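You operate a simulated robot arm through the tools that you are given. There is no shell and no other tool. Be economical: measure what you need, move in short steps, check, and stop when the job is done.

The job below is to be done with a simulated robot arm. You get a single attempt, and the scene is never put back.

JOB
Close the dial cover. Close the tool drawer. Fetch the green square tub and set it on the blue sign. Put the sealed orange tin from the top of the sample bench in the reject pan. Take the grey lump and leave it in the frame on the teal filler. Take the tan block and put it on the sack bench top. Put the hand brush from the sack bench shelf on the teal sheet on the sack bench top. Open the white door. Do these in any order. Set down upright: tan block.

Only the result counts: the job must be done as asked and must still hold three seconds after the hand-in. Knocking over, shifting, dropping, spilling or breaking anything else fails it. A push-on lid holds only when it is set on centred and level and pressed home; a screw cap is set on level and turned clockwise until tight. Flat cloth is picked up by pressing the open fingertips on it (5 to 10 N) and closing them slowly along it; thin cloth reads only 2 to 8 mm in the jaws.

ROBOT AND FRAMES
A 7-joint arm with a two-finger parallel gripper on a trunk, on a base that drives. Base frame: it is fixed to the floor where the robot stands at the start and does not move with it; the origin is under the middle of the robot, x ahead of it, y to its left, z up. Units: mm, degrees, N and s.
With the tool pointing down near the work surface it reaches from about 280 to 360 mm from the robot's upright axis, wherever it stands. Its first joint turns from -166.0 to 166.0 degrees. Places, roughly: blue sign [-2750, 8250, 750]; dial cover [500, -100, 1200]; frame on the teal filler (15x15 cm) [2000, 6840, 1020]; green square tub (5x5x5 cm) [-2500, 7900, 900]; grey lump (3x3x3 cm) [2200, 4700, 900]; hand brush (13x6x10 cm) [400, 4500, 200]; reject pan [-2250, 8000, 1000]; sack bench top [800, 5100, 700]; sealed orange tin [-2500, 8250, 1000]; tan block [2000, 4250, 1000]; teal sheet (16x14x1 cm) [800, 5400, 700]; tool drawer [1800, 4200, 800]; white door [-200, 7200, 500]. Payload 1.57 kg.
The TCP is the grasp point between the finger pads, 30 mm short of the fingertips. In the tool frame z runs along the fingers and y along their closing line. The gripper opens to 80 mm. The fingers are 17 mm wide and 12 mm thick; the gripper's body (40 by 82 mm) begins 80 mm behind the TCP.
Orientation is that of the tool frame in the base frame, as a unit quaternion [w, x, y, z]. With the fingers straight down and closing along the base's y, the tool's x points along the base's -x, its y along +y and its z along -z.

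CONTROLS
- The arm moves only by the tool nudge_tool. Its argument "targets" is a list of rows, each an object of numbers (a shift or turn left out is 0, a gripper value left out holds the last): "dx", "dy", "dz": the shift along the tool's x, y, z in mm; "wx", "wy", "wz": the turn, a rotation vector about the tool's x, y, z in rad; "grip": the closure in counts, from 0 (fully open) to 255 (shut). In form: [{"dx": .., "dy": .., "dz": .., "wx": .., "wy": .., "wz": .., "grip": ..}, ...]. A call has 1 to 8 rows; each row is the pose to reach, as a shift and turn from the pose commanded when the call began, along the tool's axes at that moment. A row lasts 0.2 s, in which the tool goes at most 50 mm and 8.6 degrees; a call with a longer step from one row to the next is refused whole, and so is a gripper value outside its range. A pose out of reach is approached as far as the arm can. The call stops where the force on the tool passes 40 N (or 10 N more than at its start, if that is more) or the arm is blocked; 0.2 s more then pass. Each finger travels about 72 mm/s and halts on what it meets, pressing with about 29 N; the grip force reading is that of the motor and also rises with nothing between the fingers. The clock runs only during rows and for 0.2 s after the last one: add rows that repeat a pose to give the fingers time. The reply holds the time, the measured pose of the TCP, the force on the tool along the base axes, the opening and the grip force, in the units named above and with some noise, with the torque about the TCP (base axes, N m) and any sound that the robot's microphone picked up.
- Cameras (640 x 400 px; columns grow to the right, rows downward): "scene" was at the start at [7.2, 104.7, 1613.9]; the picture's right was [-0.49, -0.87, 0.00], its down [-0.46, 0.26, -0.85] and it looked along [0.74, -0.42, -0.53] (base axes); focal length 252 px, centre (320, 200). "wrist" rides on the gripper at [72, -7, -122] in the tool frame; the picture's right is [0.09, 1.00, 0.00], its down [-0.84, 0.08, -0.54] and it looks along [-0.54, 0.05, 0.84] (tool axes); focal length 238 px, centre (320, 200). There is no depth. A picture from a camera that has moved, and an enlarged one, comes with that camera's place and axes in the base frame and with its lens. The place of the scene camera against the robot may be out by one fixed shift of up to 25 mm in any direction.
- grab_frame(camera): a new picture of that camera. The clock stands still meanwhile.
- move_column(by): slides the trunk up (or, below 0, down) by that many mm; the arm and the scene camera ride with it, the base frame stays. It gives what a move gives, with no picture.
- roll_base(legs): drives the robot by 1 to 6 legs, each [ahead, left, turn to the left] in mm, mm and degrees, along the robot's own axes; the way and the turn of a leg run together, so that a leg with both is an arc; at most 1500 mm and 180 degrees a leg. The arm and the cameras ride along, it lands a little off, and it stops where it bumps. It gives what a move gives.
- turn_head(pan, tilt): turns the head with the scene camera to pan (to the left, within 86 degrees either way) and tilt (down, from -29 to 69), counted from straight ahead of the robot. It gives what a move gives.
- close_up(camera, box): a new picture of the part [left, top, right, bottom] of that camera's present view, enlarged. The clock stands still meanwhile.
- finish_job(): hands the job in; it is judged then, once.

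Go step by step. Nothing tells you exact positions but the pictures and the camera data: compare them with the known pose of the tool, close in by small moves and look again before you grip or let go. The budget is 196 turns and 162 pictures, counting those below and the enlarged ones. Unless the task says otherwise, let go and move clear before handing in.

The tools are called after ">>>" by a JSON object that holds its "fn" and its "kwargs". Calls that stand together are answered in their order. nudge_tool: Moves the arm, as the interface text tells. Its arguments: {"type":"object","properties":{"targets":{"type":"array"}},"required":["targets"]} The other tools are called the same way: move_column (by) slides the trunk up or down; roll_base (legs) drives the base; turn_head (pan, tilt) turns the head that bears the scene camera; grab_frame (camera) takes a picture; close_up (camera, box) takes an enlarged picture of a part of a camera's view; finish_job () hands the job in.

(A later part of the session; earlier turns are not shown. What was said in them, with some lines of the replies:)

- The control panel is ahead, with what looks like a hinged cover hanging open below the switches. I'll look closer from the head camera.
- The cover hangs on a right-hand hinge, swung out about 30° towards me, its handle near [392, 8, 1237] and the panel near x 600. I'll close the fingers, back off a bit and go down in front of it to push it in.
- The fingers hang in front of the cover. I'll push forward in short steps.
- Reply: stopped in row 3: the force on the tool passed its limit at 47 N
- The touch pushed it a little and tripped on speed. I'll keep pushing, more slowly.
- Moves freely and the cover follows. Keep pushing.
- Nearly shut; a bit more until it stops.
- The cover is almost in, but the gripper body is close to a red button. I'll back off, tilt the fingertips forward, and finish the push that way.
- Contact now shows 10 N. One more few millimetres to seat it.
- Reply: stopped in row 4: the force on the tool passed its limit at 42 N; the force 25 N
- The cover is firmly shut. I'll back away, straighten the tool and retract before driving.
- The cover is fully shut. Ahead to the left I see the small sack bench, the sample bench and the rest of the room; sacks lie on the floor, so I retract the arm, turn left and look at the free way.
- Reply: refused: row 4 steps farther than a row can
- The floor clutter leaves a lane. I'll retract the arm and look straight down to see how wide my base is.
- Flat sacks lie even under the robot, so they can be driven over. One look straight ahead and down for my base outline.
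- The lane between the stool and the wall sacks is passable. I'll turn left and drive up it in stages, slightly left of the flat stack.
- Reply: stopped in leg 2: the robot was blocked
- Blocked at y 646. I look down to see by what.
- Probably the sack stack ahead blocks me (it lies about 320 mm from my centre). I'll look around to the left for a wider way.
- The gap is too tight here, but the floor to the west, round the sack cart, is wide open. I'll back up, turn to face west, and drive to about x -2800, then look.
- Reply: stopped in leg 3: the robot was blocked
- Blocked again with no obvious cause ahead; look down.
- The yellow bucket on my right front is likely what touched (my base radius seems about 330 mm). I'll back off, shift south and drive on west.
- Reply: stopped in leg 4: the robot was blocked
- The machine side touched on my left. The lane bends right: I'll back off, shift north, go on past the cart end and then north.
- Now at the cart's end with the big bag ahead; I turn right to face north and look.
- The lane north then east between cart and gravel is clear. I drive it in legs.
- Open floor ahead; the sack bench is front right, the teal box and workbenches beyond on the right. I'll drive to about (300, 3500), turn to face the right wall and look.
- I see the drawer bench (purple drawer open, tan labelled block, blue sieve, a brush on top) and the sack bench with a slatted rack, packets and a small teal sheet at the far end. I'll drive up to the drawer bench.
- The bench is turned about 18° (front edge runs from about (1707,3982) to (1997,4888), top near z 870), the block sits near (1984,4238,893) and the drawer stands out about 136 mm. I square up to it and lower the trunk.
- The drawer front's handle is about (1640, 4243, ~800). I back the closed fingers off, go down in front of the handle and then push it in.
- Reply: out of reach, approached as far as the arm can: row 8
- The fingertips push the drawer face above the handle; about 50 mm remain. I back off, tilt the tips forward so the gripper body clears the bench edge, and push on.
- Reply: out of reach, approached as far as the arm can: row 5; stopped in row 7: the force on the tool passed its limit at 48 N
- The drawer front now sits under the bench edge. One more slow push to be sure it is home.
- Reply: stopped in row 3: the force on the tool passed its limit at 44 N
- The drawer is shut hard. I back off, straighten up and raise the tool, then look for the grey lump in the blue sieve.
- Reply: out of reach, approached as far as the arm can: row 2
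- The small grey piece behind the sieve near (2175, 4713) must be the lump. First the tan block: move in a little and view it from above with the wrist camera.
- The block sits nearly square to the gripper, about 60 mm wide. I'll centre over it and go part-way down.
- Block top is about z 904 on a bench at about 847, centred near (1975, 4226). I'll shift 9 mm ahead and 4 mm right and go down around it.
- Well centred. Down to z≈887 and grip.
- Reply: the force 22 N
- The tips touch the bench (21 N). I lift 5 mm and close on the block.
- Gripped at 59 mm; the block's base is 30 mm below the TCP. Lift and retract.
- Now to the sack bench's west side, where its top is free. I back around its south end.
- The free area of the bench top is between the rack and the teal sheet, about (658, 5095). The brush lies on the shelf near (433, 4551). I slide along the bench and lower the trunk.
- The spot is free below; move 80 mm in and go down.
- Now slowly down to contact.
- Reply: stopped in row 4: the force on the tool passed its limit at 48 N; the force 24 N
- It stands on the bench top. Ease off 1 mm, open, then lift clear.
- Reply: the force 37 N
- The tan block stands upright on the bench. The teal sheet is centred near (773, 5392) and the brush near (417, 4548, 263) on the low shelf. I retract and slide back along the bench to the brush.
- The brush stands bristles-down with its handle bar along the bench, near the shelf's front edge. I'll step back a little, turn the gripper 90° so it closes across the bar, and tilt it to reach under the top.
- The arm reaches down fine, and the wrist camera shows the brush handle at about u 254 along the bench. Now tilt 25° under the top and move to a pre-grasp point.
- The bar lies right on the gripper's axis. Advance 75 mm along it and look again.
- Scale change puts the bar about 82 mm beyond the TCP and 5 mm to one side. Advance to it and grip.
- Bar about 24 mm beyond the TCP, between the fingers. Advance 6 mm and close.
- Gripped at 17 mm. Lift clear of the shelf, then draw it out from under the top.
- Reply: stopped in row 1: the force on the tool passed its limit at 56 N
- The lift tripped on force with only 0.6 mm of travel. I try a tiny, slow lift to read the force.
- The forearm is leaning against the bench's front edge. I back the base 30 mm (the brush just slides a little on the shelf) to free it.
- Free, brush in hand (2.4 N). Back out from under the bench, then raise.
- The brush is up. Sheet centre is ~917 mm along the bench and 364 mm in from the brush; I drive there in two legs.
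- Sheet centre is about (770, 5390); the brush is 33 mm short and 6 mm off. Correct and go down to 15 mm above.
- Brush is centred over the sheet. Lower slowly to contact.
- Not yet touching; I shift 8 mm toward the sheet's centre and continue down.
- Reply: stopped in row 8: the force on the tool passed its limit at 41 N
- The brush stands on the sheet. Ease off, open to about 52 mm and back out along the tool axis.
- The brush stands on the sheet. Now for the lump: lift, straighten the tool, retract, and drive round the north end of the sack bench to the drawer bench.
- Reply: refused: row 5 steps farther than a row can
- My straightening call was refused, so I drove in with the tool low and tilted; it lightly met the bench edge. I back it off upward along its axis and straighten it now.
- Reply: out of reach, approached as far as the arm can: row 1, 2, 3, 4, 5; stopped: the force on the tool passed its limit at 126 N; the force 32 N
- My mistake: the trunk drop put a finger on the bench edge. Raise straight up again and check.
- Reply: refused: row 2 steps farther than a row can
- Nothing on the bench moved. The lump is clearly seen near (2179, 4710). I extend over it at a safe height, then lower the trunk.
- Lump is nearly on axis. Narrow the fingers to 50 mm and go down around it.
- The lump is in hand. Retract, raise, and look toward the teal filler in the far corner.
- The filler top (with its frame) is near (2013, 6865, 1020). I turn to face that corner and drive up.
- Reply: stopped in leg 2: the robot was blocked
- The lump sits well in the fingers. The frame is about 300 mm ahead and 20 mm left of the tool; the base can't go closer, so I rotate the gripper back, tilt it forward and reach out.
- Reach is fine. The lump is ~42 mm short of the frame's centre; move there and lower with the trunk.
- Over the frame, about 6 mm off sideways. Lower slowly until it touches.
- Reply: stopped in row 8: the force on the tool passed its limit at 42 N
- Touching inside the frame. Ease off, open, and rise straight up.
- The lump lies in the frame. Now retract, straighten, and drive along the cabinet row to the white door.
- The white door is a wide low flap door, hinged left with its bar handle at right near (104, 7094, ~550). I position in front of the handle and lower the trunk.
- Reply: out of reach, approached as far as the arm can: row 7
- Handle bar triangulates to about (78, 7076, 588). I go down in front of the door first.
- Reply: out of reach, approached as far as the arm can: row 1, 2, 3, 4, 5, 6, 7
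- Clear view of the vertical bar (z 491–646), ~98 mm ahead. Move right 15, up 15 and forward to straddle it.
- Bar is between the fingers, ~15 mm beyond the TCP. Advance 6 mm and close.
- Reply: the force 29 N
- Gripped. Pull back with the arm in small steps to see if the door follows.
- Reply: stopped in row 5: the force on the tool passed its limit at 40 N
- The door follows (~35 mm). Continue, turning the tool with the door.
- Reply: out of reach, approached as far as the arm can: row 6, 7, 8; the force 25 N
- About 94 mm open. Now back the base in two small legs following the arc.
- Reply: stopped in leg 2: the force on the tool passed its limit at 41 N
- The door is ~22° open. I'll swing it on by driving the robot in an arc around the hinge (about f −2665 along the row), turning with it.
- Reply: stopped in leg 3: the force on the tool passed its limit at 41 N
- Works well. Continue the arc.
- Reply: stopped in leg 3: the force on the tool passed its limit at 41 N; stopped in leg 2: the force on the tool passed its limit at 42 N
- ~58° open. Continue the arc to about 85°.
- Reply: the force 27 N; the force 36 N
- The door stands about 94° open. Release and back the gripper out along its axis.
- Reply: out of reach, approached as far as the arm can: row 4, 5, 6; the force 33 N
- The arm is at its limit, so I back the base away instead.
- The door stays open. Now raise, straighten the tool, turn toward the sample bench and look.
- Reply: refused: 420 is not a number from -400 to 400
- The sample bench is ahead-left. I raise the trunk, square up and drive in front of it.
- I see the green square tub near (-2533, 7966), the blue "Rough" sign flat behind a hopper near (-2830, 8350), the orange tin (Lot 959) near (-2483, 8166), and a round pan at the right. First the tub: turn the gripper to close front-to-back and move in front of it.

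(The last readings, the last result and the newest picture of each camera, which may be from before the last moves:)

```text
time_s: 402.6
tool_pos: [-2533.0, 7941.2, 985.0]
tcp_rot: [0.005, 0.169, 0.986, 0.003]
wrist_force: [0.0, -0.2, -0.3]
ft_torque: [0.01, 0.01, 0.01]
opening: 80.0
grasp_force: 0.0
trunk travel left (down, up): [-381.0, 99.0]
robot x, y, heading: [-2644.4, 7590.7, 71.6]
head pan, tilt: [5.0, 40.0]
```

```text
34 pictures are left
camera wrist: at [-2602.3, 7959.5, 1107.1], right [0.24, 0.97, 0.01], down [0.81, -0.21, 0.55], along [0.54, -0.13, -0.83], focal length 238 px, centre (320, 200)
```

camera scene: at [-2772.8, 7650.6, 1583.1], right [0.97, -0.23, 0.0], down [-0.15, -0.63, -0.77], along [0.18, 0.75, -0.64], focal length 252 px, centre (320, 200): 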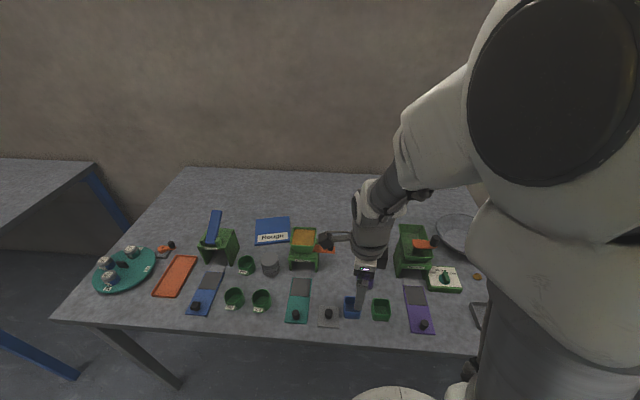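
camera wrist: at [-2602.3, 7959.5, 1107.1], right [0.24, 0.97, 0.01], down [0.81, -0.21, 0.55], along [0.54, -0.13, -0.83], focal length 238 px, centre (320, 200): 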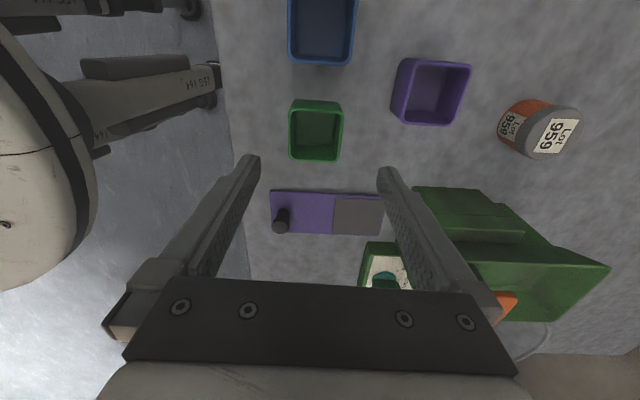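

Tub is 10 mm to the camera side; adjust and lower around it.

>>> {"fn": "nudge_tool", "kwargs": {"targets": [{"dx": 10, "dy": -3}, {"dx": 10, "dy": -3, "dz": 40}, {"dx": 10, "dy": -3, "dz": 70}, {"dx": 10, "dy": -3, "dz": 85}]}}

>>> {"fn": "grab_frame", "kwargs": {"camera": "wrist"}}

```text
time_s: 403.6
tool_pos: [-2541.1, 7941.7, 901.3]
tcp_rot: [0.006, 0.169, 0.986, 0.004]
wrist_force: [0.0, -0.1, 0.0]
ft_torque: [0.02, 0.04, 0.02]
opening: 80.0
grasp_force: 0.0
trunk travel left (down, up): [-381.0, 99.0]
robot x, y, heading: [-2640.1, 7591.9, 71.9]
head pan, tilt: [5.0, 40.0]
```

```text
33 pictures are left
camera wrist: at [-2611.9, 7961.3, 1023.0], right [0.24, 0.97, 0.01], down [0.81, -0.21, 0.55], along [0.54, -0.13, -0.83], focal length 238 px, centre (320, 200)
```

wrist: 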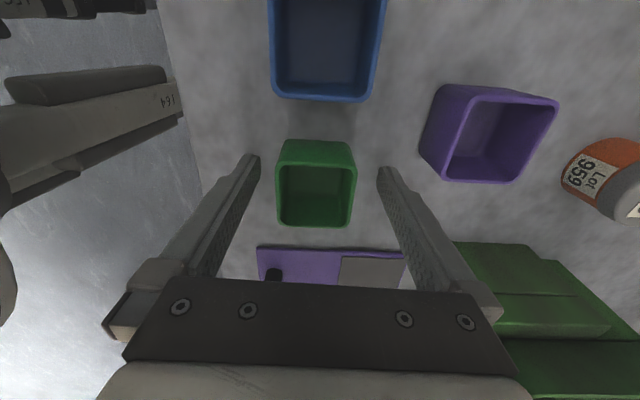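

Aligned. Lower 14 mm more and grip.

>>> {"fn": "nudge_tool", "kwargs": {"targets": [{"dz": 8}, {"dz": 14}, {"dz": 14, "grip": 255}, {"dz": 14}, {"dz": 14}]}}

>>> {"fn": "nudge_tool", "kwargs": {"targets": [{"dz": -30}, {"dz": -75}, {"dz": -120}, {"dz": -165}]}}

>>> {"fn": "grab_frame", "kwargs": {"camera": "wrist"}}

```text
time_s: 404.2
tool_pos: [-2542.8, 7936.7, 891.3]
tcp_rot: [0.003, 0.168, 0.986, 0.0]
wrist_force: [-5.7, -13.7, 2.7]
ft_torque: [1.18, -0.44, 0.03]
opening: 66.5
grasp_force: 12.7
trunk travel left (down, up): [-381.0, 99.0]
robot x, y, heading: [-2641.3, 7589.3, 71.6]
head pan, tilt: [5.0, 40.0]
stopped in row 3: the force on the tool passed its limit at 46 N (the readings are from after the stop); the commanded pose is now the measured one
```

```text
time_s: 405.2
tool_pos: [-2542.1, 7940.9, 1054.6]
tcp_rot: [0.004, 0.169, 0.986, 0.002]
wrist_force: [0.1, 0.5, 0.3]
ft_torque: [-0.01, 0.01, 0.03]
opening: 47.3
grasp_force: 28.5
trunk travel left (down, up): [-381.0, 99.0]
robot x, y, heading: [-2646.3, 7591.2, 71.5]
head pan, tilt: [5.0, 40.0]
```

```text
32 pictures are left
camera wrist: at [-2613.2, 7959.6, 1176.3], right [0.25, 0.97, 0.01], down [0.81, -0.21, 0.55], along [0.53, -0.13, -0.84], focal length 238 px, centre (320, 200)
```

wrist: 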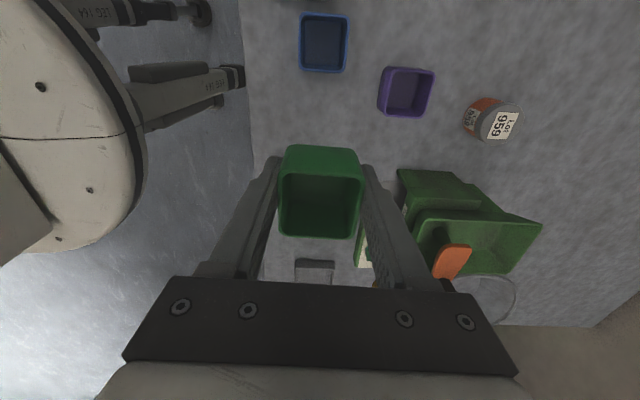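

The tub is held at 47 mm. I raise it, drive left in front of the sign, and extend over it.

>>> {"fn": "roll_base", "kwargs": {"legs": [[0, 390, 0], [25, 0, 0]]}}

>>> {"fn": "nudge_tool", "kwargs": {"targets": [{"dz": -40}, {"dz": -80}, {"dz": -80, "dy": 45}, {"dz": -80, "dy": 90}, {"dz": -80, "dy": 135}, {"dz": -80, "dy": 180}, {"dz": -80, "dy": 220}]}}

>>> {"fn": "grab_frame", "kwargs": {"camera": "wrist"}}

>>> {"fn": "grab_frame", "kwargs": {"camera": "scene"}}

```text
time_s: 409.2
tool_pos: [-2903.5, 8088.0, 1052.4]
tcp_rot: [0.005, 0.17, 0.985, 0.003]
wrist_force: [-0.2, -0.4, -0.7]
ft_torque: [0.02, 0.0, 0.0]
opening: 47.4
grasp_force: 29.1
trunk travel left (down, up): [-381.0, 99.0]
robot x, y, heading: [-3008.0, 7739.2, 71.0]
head pan, tilt: [5.0, 40.0]
```

```text
time_s: 410.8
tool_pos: [-2829.8, 8294.5, 1134.2]
tcp_rot: [0.004, 0.171, 0.985, 0.003]
wrist_force: [-0.7, -0.3, -0.4]
ft_torque: [0.0, -0.02, 0.02]
opening: 47.3
grasp_force: 28.8
trunk travel left (down, up): [-381.0, 99.0]
robot x, y, heading: [-3002.5, 7738.3, 71.3]
head pan, tilt: [5.0, 40.0]
```

```text
31 pictures are left
camera wrist: at [-2898.9, 8313.2, 1256.8], right [0.25, 0.97, 0.01], down [0.81, -0.21, 0.55], along [0.53, -0.13, -0.84], focal length 238 px, centre (320, 200)
```

wrist: 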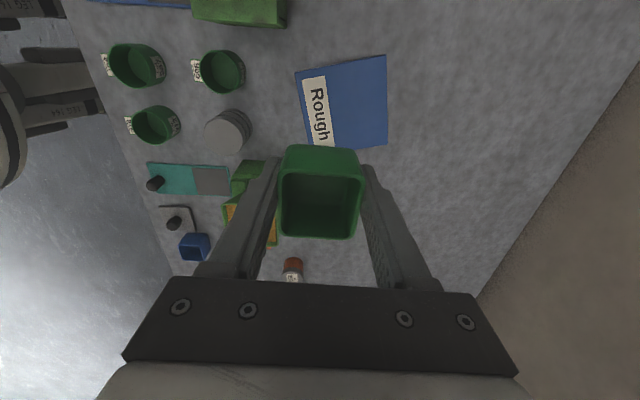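

```text
30 pictures are left
camera scene: at [-3133.8, 7798.2, 1583.1], right [0.97, -0.23, 0.0], down [-0.15, -0.63, -0.77], along [0.18, 0.74, -0.64], focal length 252 px, centre (320, 200)
```

scene: 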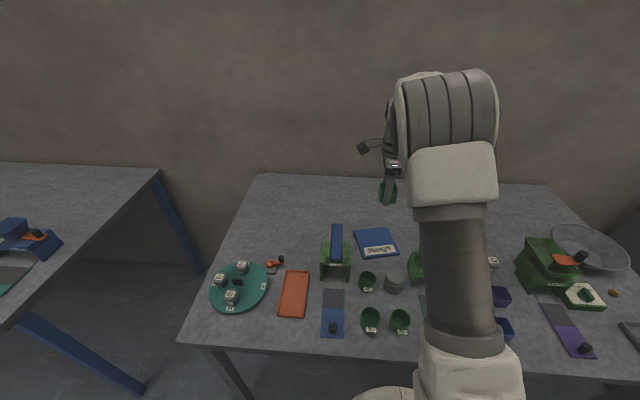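

Sign centre is ~41 mm ahead. Move over it, lower with the trunk, and check.

>>> {"fn": "nudge_tool", "kwargs": {"targets": [{"dx": -6, "dy": 41}]}}

>>> {"fn": "move_column", "kwargs": {"by": -190}}

>>> {"fn": "grab_frame", "kwargs": {"camera": "wrist"}}

```text
time_s: 411.2
tool_pos: [-2809.9, 8329.9, 1136.2]
tcp_rot: [0.004, 0.17, 0.985, 0.003]
wrist_force: [-0.6, -0.4, -0.8]
ft_torque: [0.01, 0.0, -0.01]
opening: 47.7
grasp_force: 28.8
trunk travel left (down, up): [-381.0, 99.0]
robot x, y, heading: [-3003.2, 7734.8, 71.9]
head pan, tilt: [5.0, 40.0]
```

```text
time_s: 413.2
tool_pos: [-2811.6, 8331.1, 945.6]
tcp_rot: [0.004, 0.171, 0.985, 0.004]
wrist_force: [0.6, 0.0, -0.4]
ft_torque: [-0.02, -0.02, 0.01]
opening: 47.5
grasp_force: 28.7
trunk travel left (down, up): [-191.0, 289.0]
robot x, y, heading: [-3006.1, 7735.7, 71.1]
head pan, tilt: [5.0, 40.0]
```

```text
29 pictures are left
camera wrist: at [-2880.4, 8349.3, 1068.3], right [0.25, 0.97, 0.01], down [0.81, -0.21, 0.55], along [0.53, -0.13, -0.84], focal length 238 px, centre (320, 200)
```

wrist: 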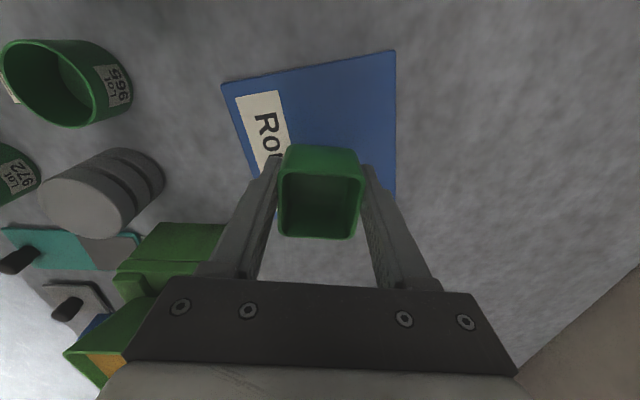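

Nearly centred. Lower slowly to contact.

>>> {"fn": "nudge_tool", "kwargs": {"targets": [{"dx": 6, "dz": 15}, {"dx": 6, "dz": 27}, {"dx": 6, "dz": 32}, {"dx": 6, "dz": 36}, {"dx": 6, "dz": 40}, {"dx": 6, "dz": 44}, {"dx": 6, "dz": 48}, {"dx": 6, "dz": 52}]}}

>>> {"fn": "grab_frame", "kwargs": {"camera": "wrist"}}

```text
time_s: 415.0
tool_pos: [-2814.9, 8332.5, 900.8]
tcp_rot: [0.005, 0.171, 0.985, 0.008]
wrist_force: [-2.2, -3.5, 38.9]
ft_torque: [-1.1, 0.27, -0.06]
opening: 47.4
grasp_force: 28.4
trunk travel left (down, up): [-191.0, 289.0]
robot x, y, heading: [-3008.6, 7739.3, 71.4]
head pan, tilt: [5.0, 40.0]
```

```text
28 pictures are left
camera wrist: at [-2886.0, 8350.1, 1022.7], right [0.25, 0.97, 0.02], down [0.81, -0.22, 0.55], along [0.54, -0.12, -0.84], focal length 238 px, centre (320, 200)
```

wrist: 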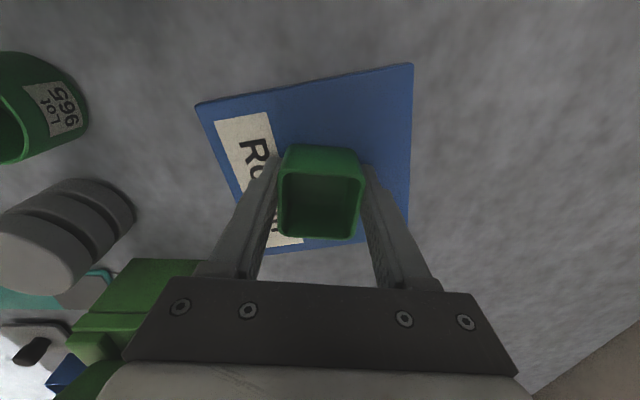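

On the sign. Ease off, open, lift.

>>> {"fn": "nudge_tool", "kwargs": {"targets": [{"dz": -6}, {"dz": -6, "grip": 60}, {"dz": -6, "grip": 30}, {"dz": -6, "grip": 30}, {"dz": -30}, {"dz": -70}, {"dz": -115}, {"dz": -160}]}}

>>> {"fn": "grab_frame", "kwargs": {"camera": "wrist"}}

```text
time_s: 416.8
tool_pos: [-2817.6, 8333.0, 1053.7]
tcp_rot: [0.004, 0.171, 0.985, 0.002]
wrist_force: [-0.3, 0.0, 0.0]
ft_torque: [-0.03, 0.02, 0.01]
opening: 70.4
grasp_force: 0.1
trunk travel left (down, up): [-191.0, 289.0]
robot x, y, heading: [-3002.3, 7736.8, 71.4]
head pan, tilt: [5.0, 40.0]
```

```text
27 pictures are left
camera wrist: at [-2886.9, 8351.3, 1176.2], right [0.25, 0.97, 0.01], down [0.81, -0.21, 0.55], along [0.53, -0.13, -0.84], focal length 238 px, centre (320, 200)
```

wrist: 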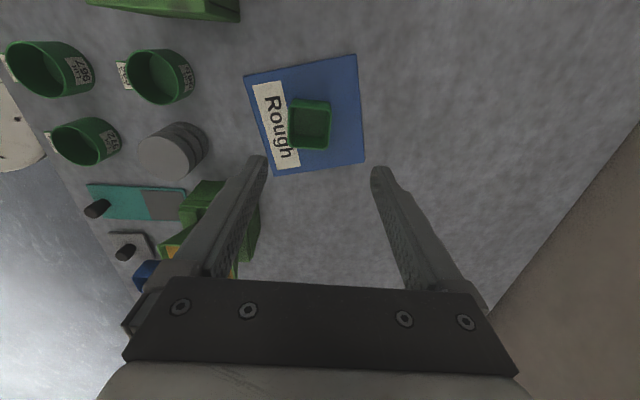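

The tub stands on the sign. Now the tin: retract, move right, and look at the tin and at which pan is the reject pan.

>>> {"fn": "nudge_tool", "kwargs": {"targets": [{"dz": -45}, {"dz": -80, "dy": -30}, {"dz": -80, "dy": -75}, {"dz": -80, "dy": -120}, {"dz": -80, "dy": -165}, {"dz": -80, "dy": -210}, {"dz": -80, "dy": -255}]}}

>>> {"fn": "roll_base", "kwargs": {"legs": [[-20, -375, 0]]}}

>>> {"fn": "turn_head", "kwargs": {"pan": -25, "tilt": 45}}

>>> {"fn": "grab_frame", "kwargs": {"camera": "scene"}}

```text
time_s: 418.4
tool_pos: [-2904.6, 8090.6, 1132.1]
tcp_rot: [0.005, 0.171, 0.985, 0.004]
wrist_force: [-0.3, -0.8, -0.8]
ft_torque: [-0.01, 0.03, -0.01]
opening: 70.4
grasp_force: 0.1
trunk travel left (down, up): [-191.0, 289.0]
robot x, y, heading: [-3004.0, 7738.8, 71.4]
head pan, tilt: [5.0, 40.0]
```

```text
time_s: 421.8
tool_pos: [-2551.3, 7951.8, 1131.9]
tcp_rot: [0.004, 0.171, 0.985, 0.003]
wrist_force: [-0.2, 0.4, 0.7]
ft_torque: [-0.01, -0.02, 0.02]
opening: 70.4
grasp_force: 0.1
trunk travel left (down, up): [-191.0, 289.0]
robot x, y, heading: [-2652.5, 7596.0, 71.3]
head pan, tilt: [5.0, 40.0]
```

```text
time_s: 422.8
tool_pos: [-2551.0, 7952.7, 1132.1]
tcp_rot: [0.004, 0.171, 0.985, 0.004]
wrist_force: [-0.3, 0.3, 0.4]
ft_torque: [0.04, -0.03, 0.02]
opening: 70.8
grasp_force: 0.0
trunk travel left (down, up): [-191.0, 289.0]
robot x, y, heading: [-2654.0, 7597.7, 71.7]
head pan, tilt: [-25.0, 45.0]
```

```text
26 pictures are left
camera scene: at [-2750.7, 7640.3, 1387.0], right [0.79, -0.62, 0.0], down [-0.43, -0.55, -0.72], along [0.44, 0.56, -0.7], focal length 252 px, centre (320, 200)
```

scene: 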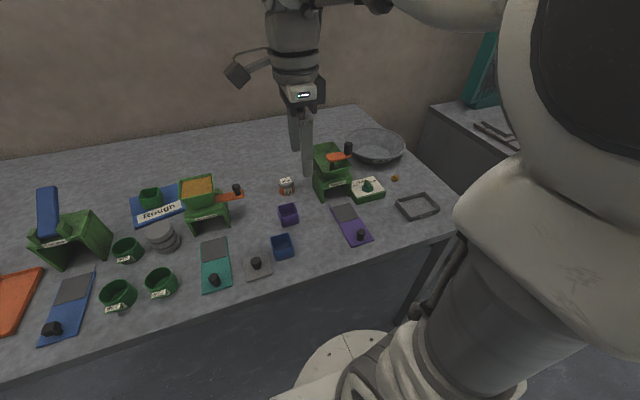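

>>> {"fn": "close_up", "kwargs": {"camera": "scene", "box": [260, 110, 460, 260]}}

```text
2.67 times, centred on (360, 185) of scene
camera zoom: at [-2750.7, 7640.3, 1387.0], right [0.79, -0.62, 0.0], down [-0.43, -0.55, -0.72], along [0.44, 0.56, -0.7], focal length 673 px, centre (213, 240)
```

zoom: 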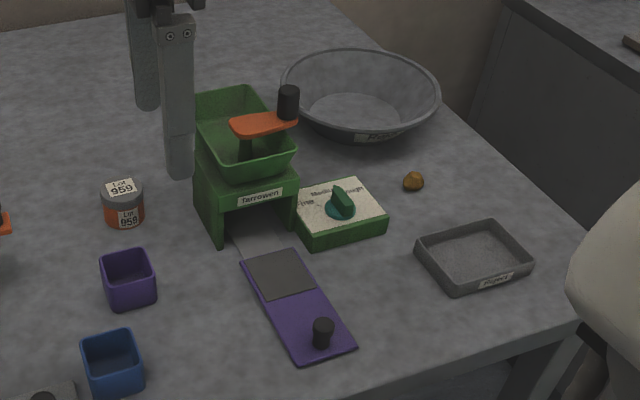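

>>> {"fn": "close_up", "kwargs": {"camera": "scene", "box": [385, 180, 445, 225]}}

>>> {"fn": "close_up", "kwargs": {"camera": "scene", "box": [340, 120, 420, 175]}}

```text
8.89 times, centred on (415, 202) of scene
camera zoom: at [-2750.7, 7640.3, 1387.0], right [0.79, -0.62, 0.0], down [-0.43, -0.55, -0.72], along [0.44, 0.56, -0.7], focal length 2244 px, centre (-524, 178)
```

zoom: 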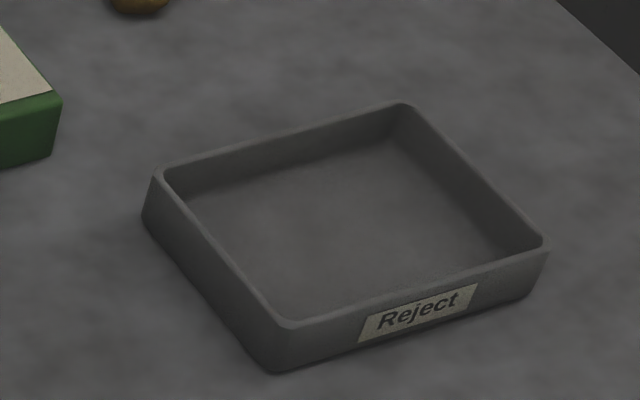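

```text
7.27 times, centred on (380, 148) of scene
camera zoom: at [-2750.7, 7640.3, 1387.0], right [0.79, -0.62, 0.0], down [-0.43, -0.55, -0.72], along [0.44, 0.56, -0.7], focal length 1836 px, centre (-116, 582)
```

zoom: 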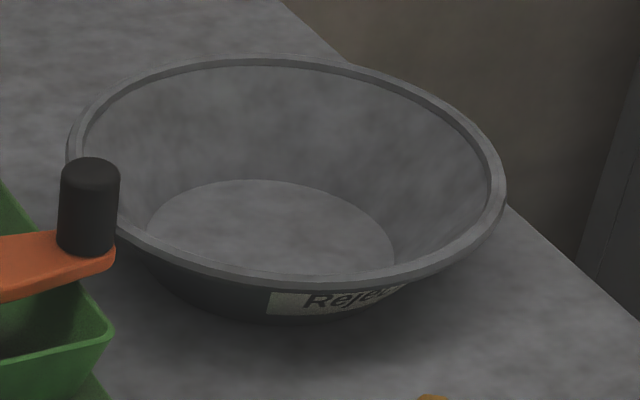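

Both dishes are labelled "Reject": a rectangular tray at front right and the round pan behind. The round one is the pan by shape; I'll measure both when over them. First take the tin: extend over it.

>>> {"fn": "nudge_tool", "kwargs": {"targets": [{"dy": 45}, {"dy": 90}, {"dy": 135}, {"dy": 175, "dz": 20}, {"dy": 207, "dx": 3, "dz": 60}, {"dy": 207, "dx": 3, "dz": 105}, {"dy": 207, "dx": 3, "dz": 130}]}}

>>> {"fn": "grab_frame", "kwargs": {"camera": "wrist"}}

```text
refused: row 5 steps farther than a row can; nothing moved
```

```text
22 pictures are left
camera wrist: at [-2621.2, 7971.1, 1254.9], right [0.25, 0.97, 0.01], down [0.81, -0.21, 0.55], along [0.53, -0.13, -0.84], focal length 238 px, centre (320, 200)
```

wrist: 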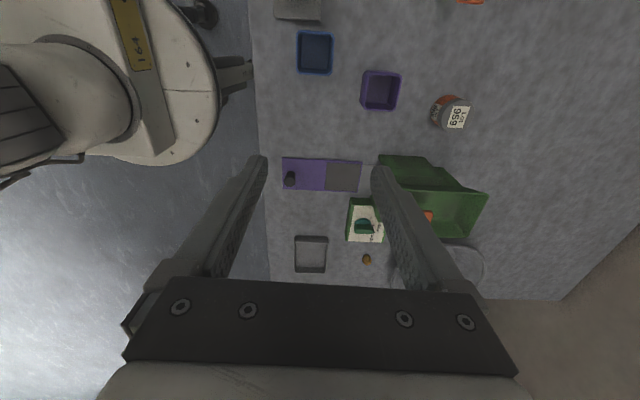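

From here the round pan measures about (-2155, 8120) and the tray (-2240, 7857); the listed place and the word "pan" both fit the round one. Now extend over the tin.

>>> {"fn": "nudge_tool", "kwargs": {"targets": [{"dy": 45}, {"dy": 90}, {"dy": 135}, {"dy": 175, "dz": 20}, {"dy": 204, "dx": 3, "dz": 50}, {"dy": 207, "dx": 3, "dz": 95}, {"dy": 207, "dx": 3, "dz": 135}]}}

>>> {"fn": "grab_frame", "kwargs": {"camera": "wrist"}}

```text
time_s: 424.4
tool_pos: [-2482.5, 8149.9, 998.1]
tcp_rot: [0.004, 0.171, 0.985, 0.004]
wrist_force: [-0.6, 0.6, 0.1]
ft_torque: [-0.02, 0.0, -0.03]
opening: 70.6
grasp_force: 0.0
trunk travel left (down, up): [-191.0, 289.0]
robot x, y, heading: [-2654.2, 7595.4, 71.4]
head pan, tilt: [-25.0, 45.0]
```

```text
21 pictures are left
camera wrist: at [-2553.0, 8168.5, 1121.7], right [0.25, 0.97, 0.01], down [0.81, -0.21, 0.55], along [0.53, -0.13, -0.84], focal length 238 px, centre (320, 200)
```

wrist: 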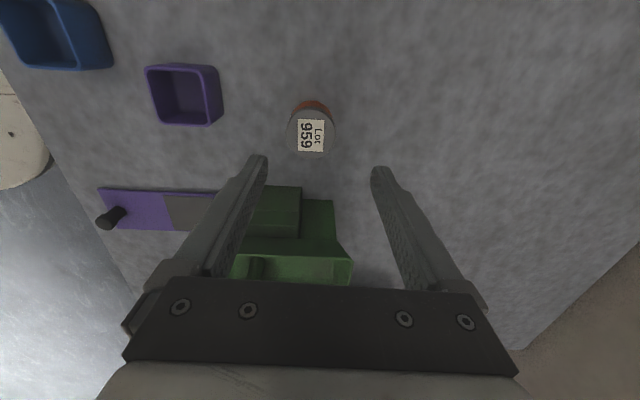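

Tin is 6–8 mm off axis. Correct, open fully and lower over it.

>>> {"fn": "nudge_tool", "kwargs": {"targets": [{"dx": 6, "dy": -8, "grip": 0}, {"dx": 6, "dy": -8, "dz": 35}, {"dx": 6, "dy": -8, "dz": 65}]}}

>>> {"fn": "grab_frame", "kwargs": {"camera": "wrist"}}

>>> {"fn": "close_up", "kwargs": {"camera": "scene", "box": [240, 100, 400, 220]}}

```text
time_s: 425.2
tool_pos: [-2492.6, 8142.6, 934.0]
tcp_rot: [0.004, 0.17, 0.985, 0.004]
wrist_force: [-0.1, -0.1, 0.3]
ft_torque: [0.03, 0.0, 0.02]
opening: 80.0
grasp_force: 0.1
trunk travel left (down, up): [-191.0, 289.0]
robot x, y, heading: [-2652.2, 7595.1, 71.4]
head pan, tilt: [-25.0, 45.0]
```

```text
20 pictures are left
camera wrist: at [-2561.4, 8162.0, 1056.6], right [0.25, 0.97, 0.01], down [0.81, -0.21, 0.55], along [0.53, -0.13, -0.84], focal length 238 px, centre (320, 200)
```

wrist: 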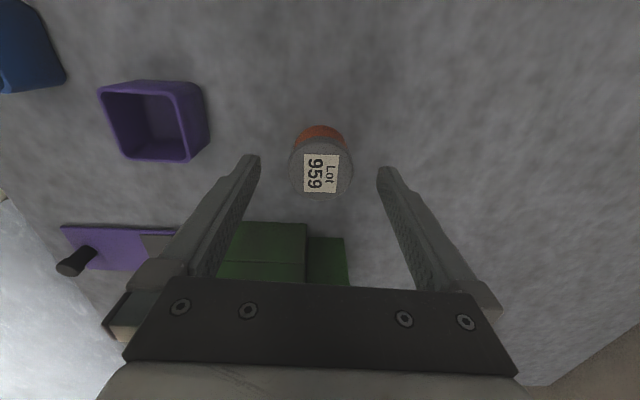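

```text
3.33 times, centred on (320, 160) of scene
camera zoom: at [-2745.4, 7634.6, 1385.8], right [0.72, -0.69, 0.0], down [-0.49, -0.51, -0.71], along [0.49, 0.51, -0.71], focal length 842 px, centre (320, 333)
```

zoom: 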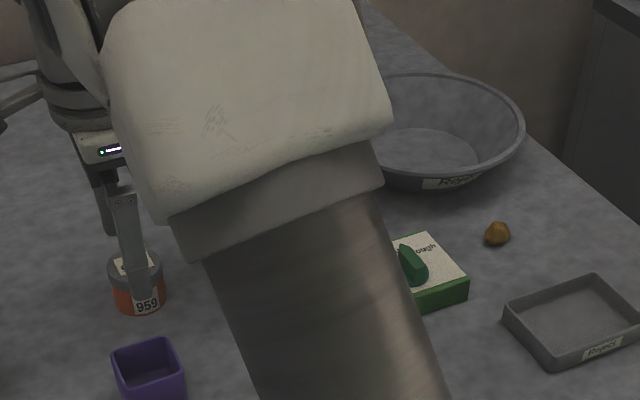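

Centred. Down 40 mm and grip.

>>> {"fn": "nudge_tool", "kwargs": {"targets": [{"dx": -4, "dz": 20}, {"dx": -4, "dz": 34}, {"dx": -4, "dz": 39}, {"dx": -4, "dz": 39, "grip": 255}, {"dx": -4, "dz": 39}, {"dx": -4, "dz": 39}]}}

```text
time_s: 426.6
tool_pos: [-2487.2, 8141.9, 893.8]
tcp_rot: [0.004, 0.171, 0.985, 0.003]
wrist_force: [-0.9, 0.0, 0.2]
ft_torque: [-0.02, -0.03, 0.01]
opening: 47.1
grasp_force: 29.3
trunk travel left (down, up): [-191.0, 289.0]
robot x, y, heading: [-2653.3, 7597.8, 71.5]
head pan, tilt: [-25.0, 45.0]
```

Gripped at 47 mm. Lift, retract, drive right and extend over the round pan.

>>> {"fn": "nudge_tool", "kwargs": {"targets": [{"dz": -30}, {"dz": -75}, {"dz": -120}, {"dz": -165}, {"dz": -210}, {"dz": -220, "dy": -45}, {"dz": -220, "dy": -90}, {"dz": -220, "dy": -135}]}}

>>> {"fn": "nudge_tool", "kwargs": {"targets": [{"dy": -40}, {"dy": -70}]}}

>>> {"fn": "roll_base", "kwargs": {"legs": [[20, -315, 0]]}}

>>> {"fn": "nudge_tool", "kwargs": {"targets": [{"dy": 45}, {"dy": 90}, {"dy": 135}, {"dy": 180}, {"dy": 205}]}}

>>> {"fn": "grab_frame", "kwargs": {"camera": "wrist"}}

```text
time_s: 428.4
tool_pos: [-2533.3, 8013.4, 1114.2]
tcp_rot: [0.004, 0.169, 0.986, 0.002]
wrist_force: [0.1, 0.1, -1.6]
ft_torque: [0.0, 0.03, 0.0]
opening: 46.9
grasp_force: 29.4
trunk travel left (down, up): [-191.0, 289.0]
robot x, y, heading: [-2652.4, 7595.0, 71.2]
head pan, tilt: [-25.0, 45.0]
```

```text
time_s: 429.0
tool_pos: [-2557.2, 7947.3, 1113.2]
tcp_rot: [0.005, 0.171, 0.985, 0.002]
wrist_force: [-0.3, 0.5, -1.0]
ft_torque: [-0.04, -0.01, 0.01]
opening: 46.8
grasp_force: 29.0
trunk travel left (down, up): [-191.0, 289.0]
robot x, y, heading: [-2654.1, 7598.8, 71.6]
head pan, tilt: [-25.0, 45.0]
```

```text
time_s: 431.4
tool_pos: [-2311.5, 7880.3, 1113.5]
tcp_rot: [0.005, 0.168, 0.986, 0.002]
wrist_force: [0.4, -0.3, -0.3]
ft_torque: [0.0, 0.01, -0.04]
opening: 46.6
grasp_force: 29.4
trunk travel left (down, up): [-191.0, 289.0]
robot x, y, heading: [-2405.2, 7532.7, 72.2]
head pan, tilt: [-25.0, 45.0]
stopped in leg 1: the robot was blocked; the commanded pose is now the measured one
```

```text
time_s: 432.6
tool_pos: [-2242.1, 8075.5, 1115.1]
tcp_rot: [0.004, 0.168, 0.986, 0.002]
wrist_force: [1.3, -0.3, -1.5]
ft_torque: [0.01, 0.0, 0.01]
opening: 47.1
grasp_force: 28.4
trunk travel left (down, up): [-191.0, 289.0]
robot x, y, heading: [-2403.2, 7530.3, 71.9]
head pan, tilt: [-25.0, 45.0]
```

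```text
18 pictures are left
camera wrist: at [-2312.1, 8093.3, 1237.0], right [0.24, 0.97, 0.01], down [0.81, -0.21, 0.55], along [0.53, -0.13, -0.84], focal length 238 px, centre (320, 200)
```

wrist: 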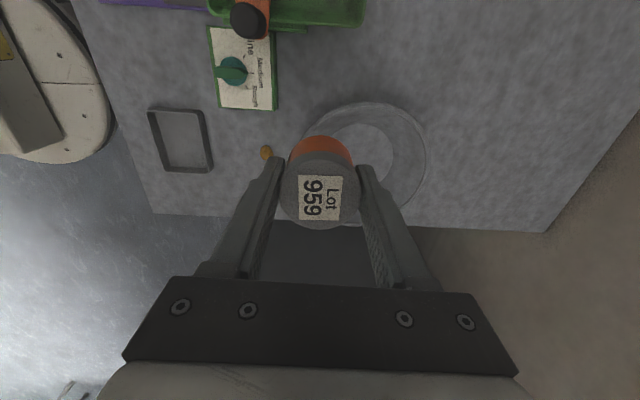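

The base stopped a little short, but the pan (centre about (-2153, 8127)) is within reach. Move over its centre and lower partway.

>>> {"fn": "nudge_tool", "kwargs": {"targets": [{"dx": -22, "dy": 26}, {"dx": -45, "dy": 52}, {"dx": -67, "dy": 78}]}}

>>> {"fn": "move_column", "kwargs": {"by": -110}}

>>> {"fn": "grab_frame", "kwargs": {"camera": "wrist"}}

>>> {"fn": "grab_frame", "kwargs": {"camera": "scene"}}

```text
time_s: 433.4
tool_pos: [-2154.2, 8122.0, 1112.6]
tcp_rot: [0.004, 0.168, 0.986, 0.001]
wrist_force: [-0.5, -0.2, -0.6]
ft_torque: [0.05, 0.01, -0.01]
opening: 46.8
grasp_force: 28.8
trunk travel left (down, up): [-191.0, 289.0]
robot x, y, heading: [-2400.9, 7531.0, 71.8]
head pan, tilt: [-25.0, 45.0]
```

```text
time_s: 434.9
tool_pos: [-2153.8, 8123.2, 1003.8]
tcp_rot: [0.004, 0.167, 0.986, 0.003]
wrist_force: [-0.8, -0.6, -1.4]
ft_torque: [-0.01, -0.01, -0.02]
opening: 47.1
grasp_force: 29.0
trunk travel left (down, up): [-81.0, 399.0]
robot x, y, heading: [-2404.5, 7528.1, 71.8]
head pan, tilt: [-25.0, 45.0]
```

```text
17 pictures are left
camera wrist: at [-2224.0, 8141.3, 1126.7], right [0.24, 0.97, 0.01], down [0.81, -0.21, 0.55], along [0.53, -0.13, -0.84], focal length 238 px, centre (320, 200)
```

wrist: 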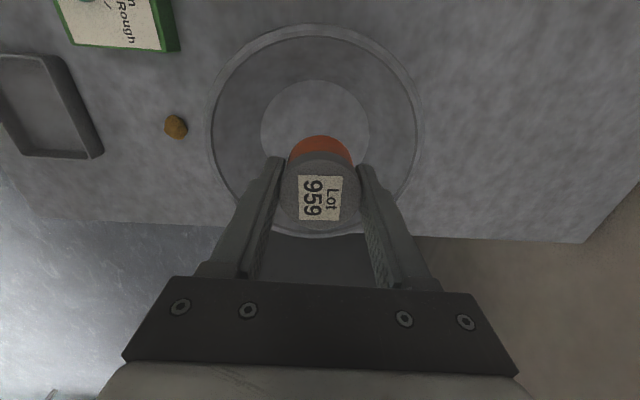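

```text
16 pictures are left
camera scene: at [-2496.1, 7565.8, 1275.8], right [0.73, -0.68, 0.0], down [-0.48, -0.52, -0.71], along [0.48, 0.52, -0.71], focal length 252 px, centre (320, 200)
```

scene: 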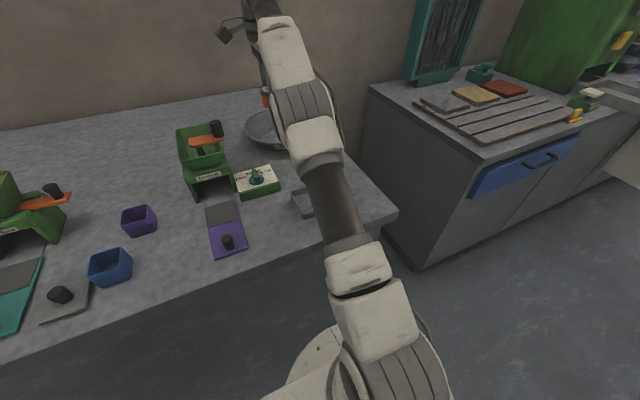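

Centred over the pan's floor. Lower slowly to contact.

>>> {"fn": "nudge_tool", "kwargs": {"targets": [{"dy": -4, "dz": 40}, {"dy": -4, "dz": 75}, {"dy": -4, "dz": 90}, {"dy": -4, "dz": 95}, {"dy": -4, "dz": 100}, {"dy": -4, "dz": 105}, {"dy": -4, "dz": 110}, {"dy": -4, "dz": 114}]}}

>>> {"fn": "grab_frame", "kwargs": {"camera": "wrist"}}

```text
time_s: 436.7
tool_pos: [-2154.4, 8120.1, 895.0]
tcp_rot: [0.006, 0.168, 0.986, 0.008]
wrist_force: [1.5, 2.2, 38.7]
ft_torque: [-0.9, 0.41, -0.07]
opening: 47.1
grasp_force: 29.2
trunk travel left (down, up): [-81.0, 399.0]
robot x, y, heading: [-2404.4, 7530.0, 71.8]
head pan, tilt: [-25.0, 45.0]
```

```text
15 pictures are left
camera wrist: at [-2224.8, 8136.9, 1017.7], right [0.24, 0.97, 0.02], down [0.81, -0.21, 0.55], along [0.54, -0.12, -0.83], focal length 238 px, centre (320, 200)
```

wrist: 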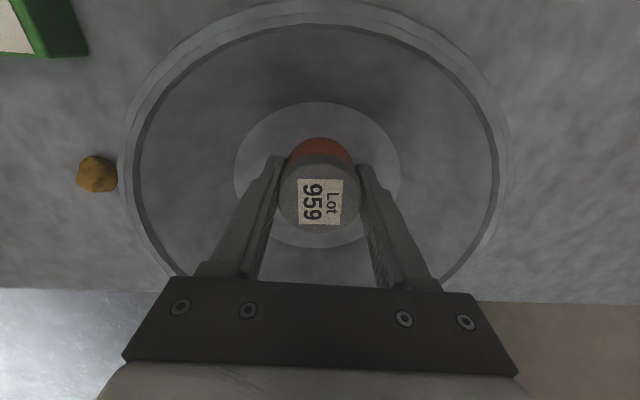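

In the middle of the pan floor, in contact. Ease off, open a little, and rise.

>>> {"fn": "nudge_tool", "kwargs": {"targets": [{"dz": -5}, {"dz": -5, "grip": 80}, {"dz": -5, "grip": 60}, {"dz": -5, "grip": 60}, {"dz": -30}, {"dz": -75}, {"dz": -120}, {"dz": -165}]}}

>>> {"fn": "grab_frame", "kwargs": {"camera": "wrist"}}

```text
time_s: 438.5
tool_pos: [-2157.0, 8116.3, 1015.8]
tcp_rot: [0.004, 0.168, 0.986, 0.003]
wrist_force: [0.0, -0.5, -0.7]
ft_torque: [-0.08, 0.03, 0.02]
opening: 61.1
grasp_force: 0.1
out of reach, approached as far as the arm can: row 8
trunk travel left (down, up): [-81.0, 399.0]
robot x, y, heading: [-2403.6, 7528.2, 71.9]
head pan, tilt: [-25.0, 45.0]
```

```text
14 pictures are left
camera wrist: at [-2226.5, 8135.2, 1140.1], right [0.24, 0.97, 0.0], down [0.81, -0.2, 0.55], along [0.53, -0.13, -0.84], focal length 238 px, centre (320, 200)
```

wrist: 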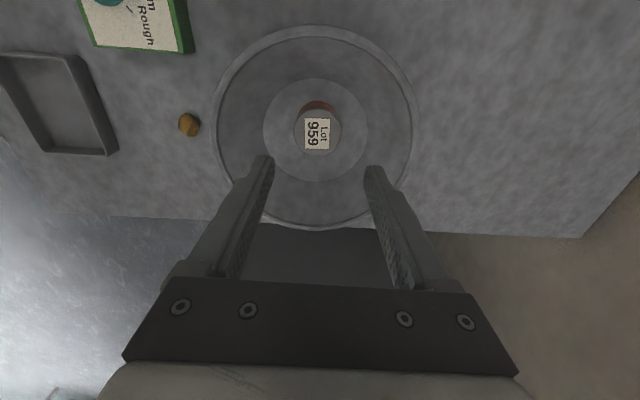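

The tin stands in the pan. Raise and retract, back off, and take a check view of the bench and the door.

>>> {"fn": "move_column", "kwargs": {"by": 150}}

>>> {"fn": "nudge_tool", "kwargs": {"targets": [{"dy": -45}, {"dy": -90}, {"dy": -135}, {"dy": -180}, {"dy": -220}]}}

>>> {"fn": "roll_base", "kwargs": {"legs": [[-350, 0, 0]]}}

>>> {"fn": "turn_head", "kwargs": {"pan": 12, "tilt": 30}}

>>> {"fn": "grab_frame", "kwargs": {"camera": "scene"}}

>>> {"fn": "roll_base", "kwargs": {"legs": [[0, 0, -70]]}}

>>> {"fn": "turn_head", "kwargs": {"pan": 20, "tilt": 20}}

>>> {"fn": "grab_frame", "kwargs": {"camera": "scene"}}

```text
time_s: 440.2
tool_pos: [-2158.1, 8116.1, 1168.2]
tcp_rot: [0.004, 0.167, 0.986, 0.004]
wrist_force: [0.2, -0.1, 0.0]
ft_torque: [-0.03, -0.01, 0.0]
opening: 61.1
grasp_force: 0.1
trunk travel left (down, up): [-231.0, 249.0]
robot x, y, heading: [-2404.4, 7525.3, 71.9]
head pan, tilt: [-25.0, 45.0]
```

```text
time_s: 441.4
tool_pos: [-2230.2, 7908.1, 1170.0]
tcp_rot: [0.004, 0.166, 0.986, 0.004]
wrist_force: [-0.5, -0.6, -0.8]
ft_torque: [-0.02, -0.01, 0.01]
opening: 61.1
grasp_force: 0.0
out of reach, approached as far as the arm can: row 1, 2
trunk travel left (down, up): [-231.0, 249.0]
robot x, y, heading: [-2404.8, 7528.8, 71.9]
head pan, tilt: [-25.0, 45.0]
```

```text
time_s: 444.3
tool_pos: [-2339.0, 7575.1, 1168.6]
tcp_rot: [0.004, 0.167, 0.986, 0.003]
wrist_force: [0.0, -0.3, 0.5]
ft_torque: [-0.01, -0.01, 0.0]
opening: 61.1
grasp_force: 0.1
trunk travel left (down, up): [-231.0, 249.0]
robot x, y, heading: [-2509.2, 7194.0, 72.0]
head pan, tilt: [-25.0, 45.0]
```

```text
time_s: 445.3
tool_pos: [-2338.8, 7574.7, 1169.3]
tcp_rot: [0.004, 0.168, 0.986, 0.004]
wrist_force: [0.4, -0.6, -0.2]
ft_torque: [0.01, 0.02, -0.03]
opening: 61.5
grasp_force: 0.0
trunk travel left (down, up): [-231.0, 249.0]
robot x, y, heading: [-2511.4, 7196.9, 72.1]
head pan, tilt: [12.0, 30.0]
```

```text
13 pictures are left
camera scene: at [-2650.9, 7262.5, 1448.4], right [0.99, -0.11, 0.0], down [-0.05, -0.5, -0.87], along [0.09, 0.86, -0.5], focal length 252 px, centre (320, 200)
```

scene: 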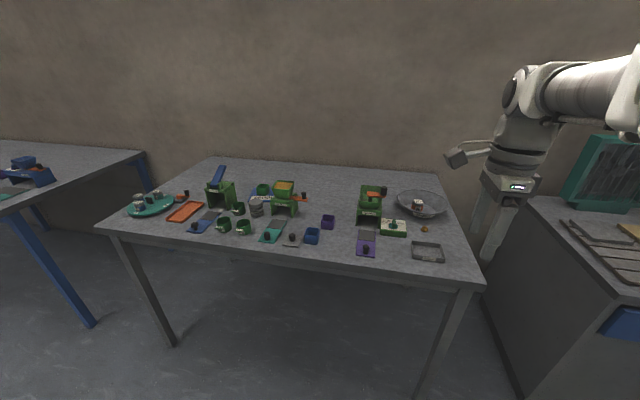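

```text
time_s: 449.8
tool_pos: [-2097.3, 7162.2, 1168.1]
tcp_rot: [0.006, 0.702, 0.712, 0.001]
wrist_force: [-0.3, 0.3, -0.5]
ft_torque: [-0.02, -0.01, 0.02]
opening: 61.5
grasp_force: 0.0
trunk travel left (down, up): [-231.0, 249.0]
robot x, y, heading: [-2513.2, 7195.5, 1.8]
head pan, tilt: [12.0, 30.0]
```

```text
time_s: 450.5
tool_pos: [-2096.0, 7162.7, 1168.7]
tcp_rot: [0.006, 0.703, 0.711, 0.0]
wrist_force: [0.9, -0.3, 0.1]
ft_torque: [0.0, 0.03, 0.03]
opening: 61.2
grasp_force: 0.1
trunk travel left (down, up): [-231.0, 249.0]
robot x, y, heading: [-2508.4, 7196.7, 2.2]
head pan, tilt: [20.0, 20.0]
```

```text
12 pictures are left
camera scene: at [-2500.9, 7377.2, 1464.4], right [0.37, -0.93, 0.0], down [-0.32, -0.13, -0.94], along [0.87, 0.35, -0.34], focal length 252 px, centre (320, 200)
```

scene: 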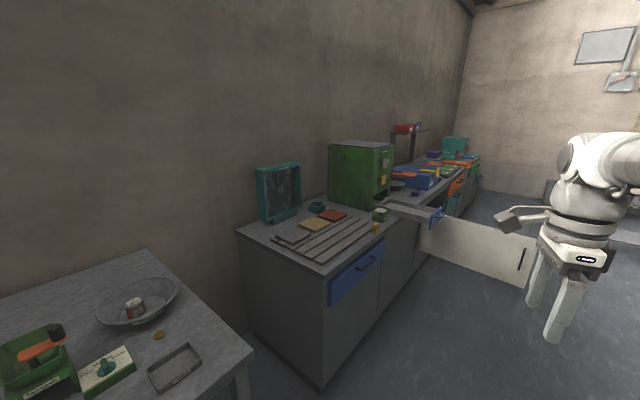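

The tub is on the sign, the tin is in the round pan and the door is still open. I released and moved clear of everything, so I'm handing in.

>>> {"fn": "finish_job", "kwargs": {}}

```text
The job is handed in.
```

I did all eight steps and handed the job in. The bench, the tin and the open door were checked at the end; the rest were checked as each was done.

- **Two "Reject" dishes:** I put the tin in the round pan, because its shape and position fit the job text better than the rectangular tray.
- **Bumps on the way:** The gripper struck the drawer bench edge once hard (126 N). The base also stopped against obstacles several times, once at the sample bench. In the pictures, nothing appeared to have moved.
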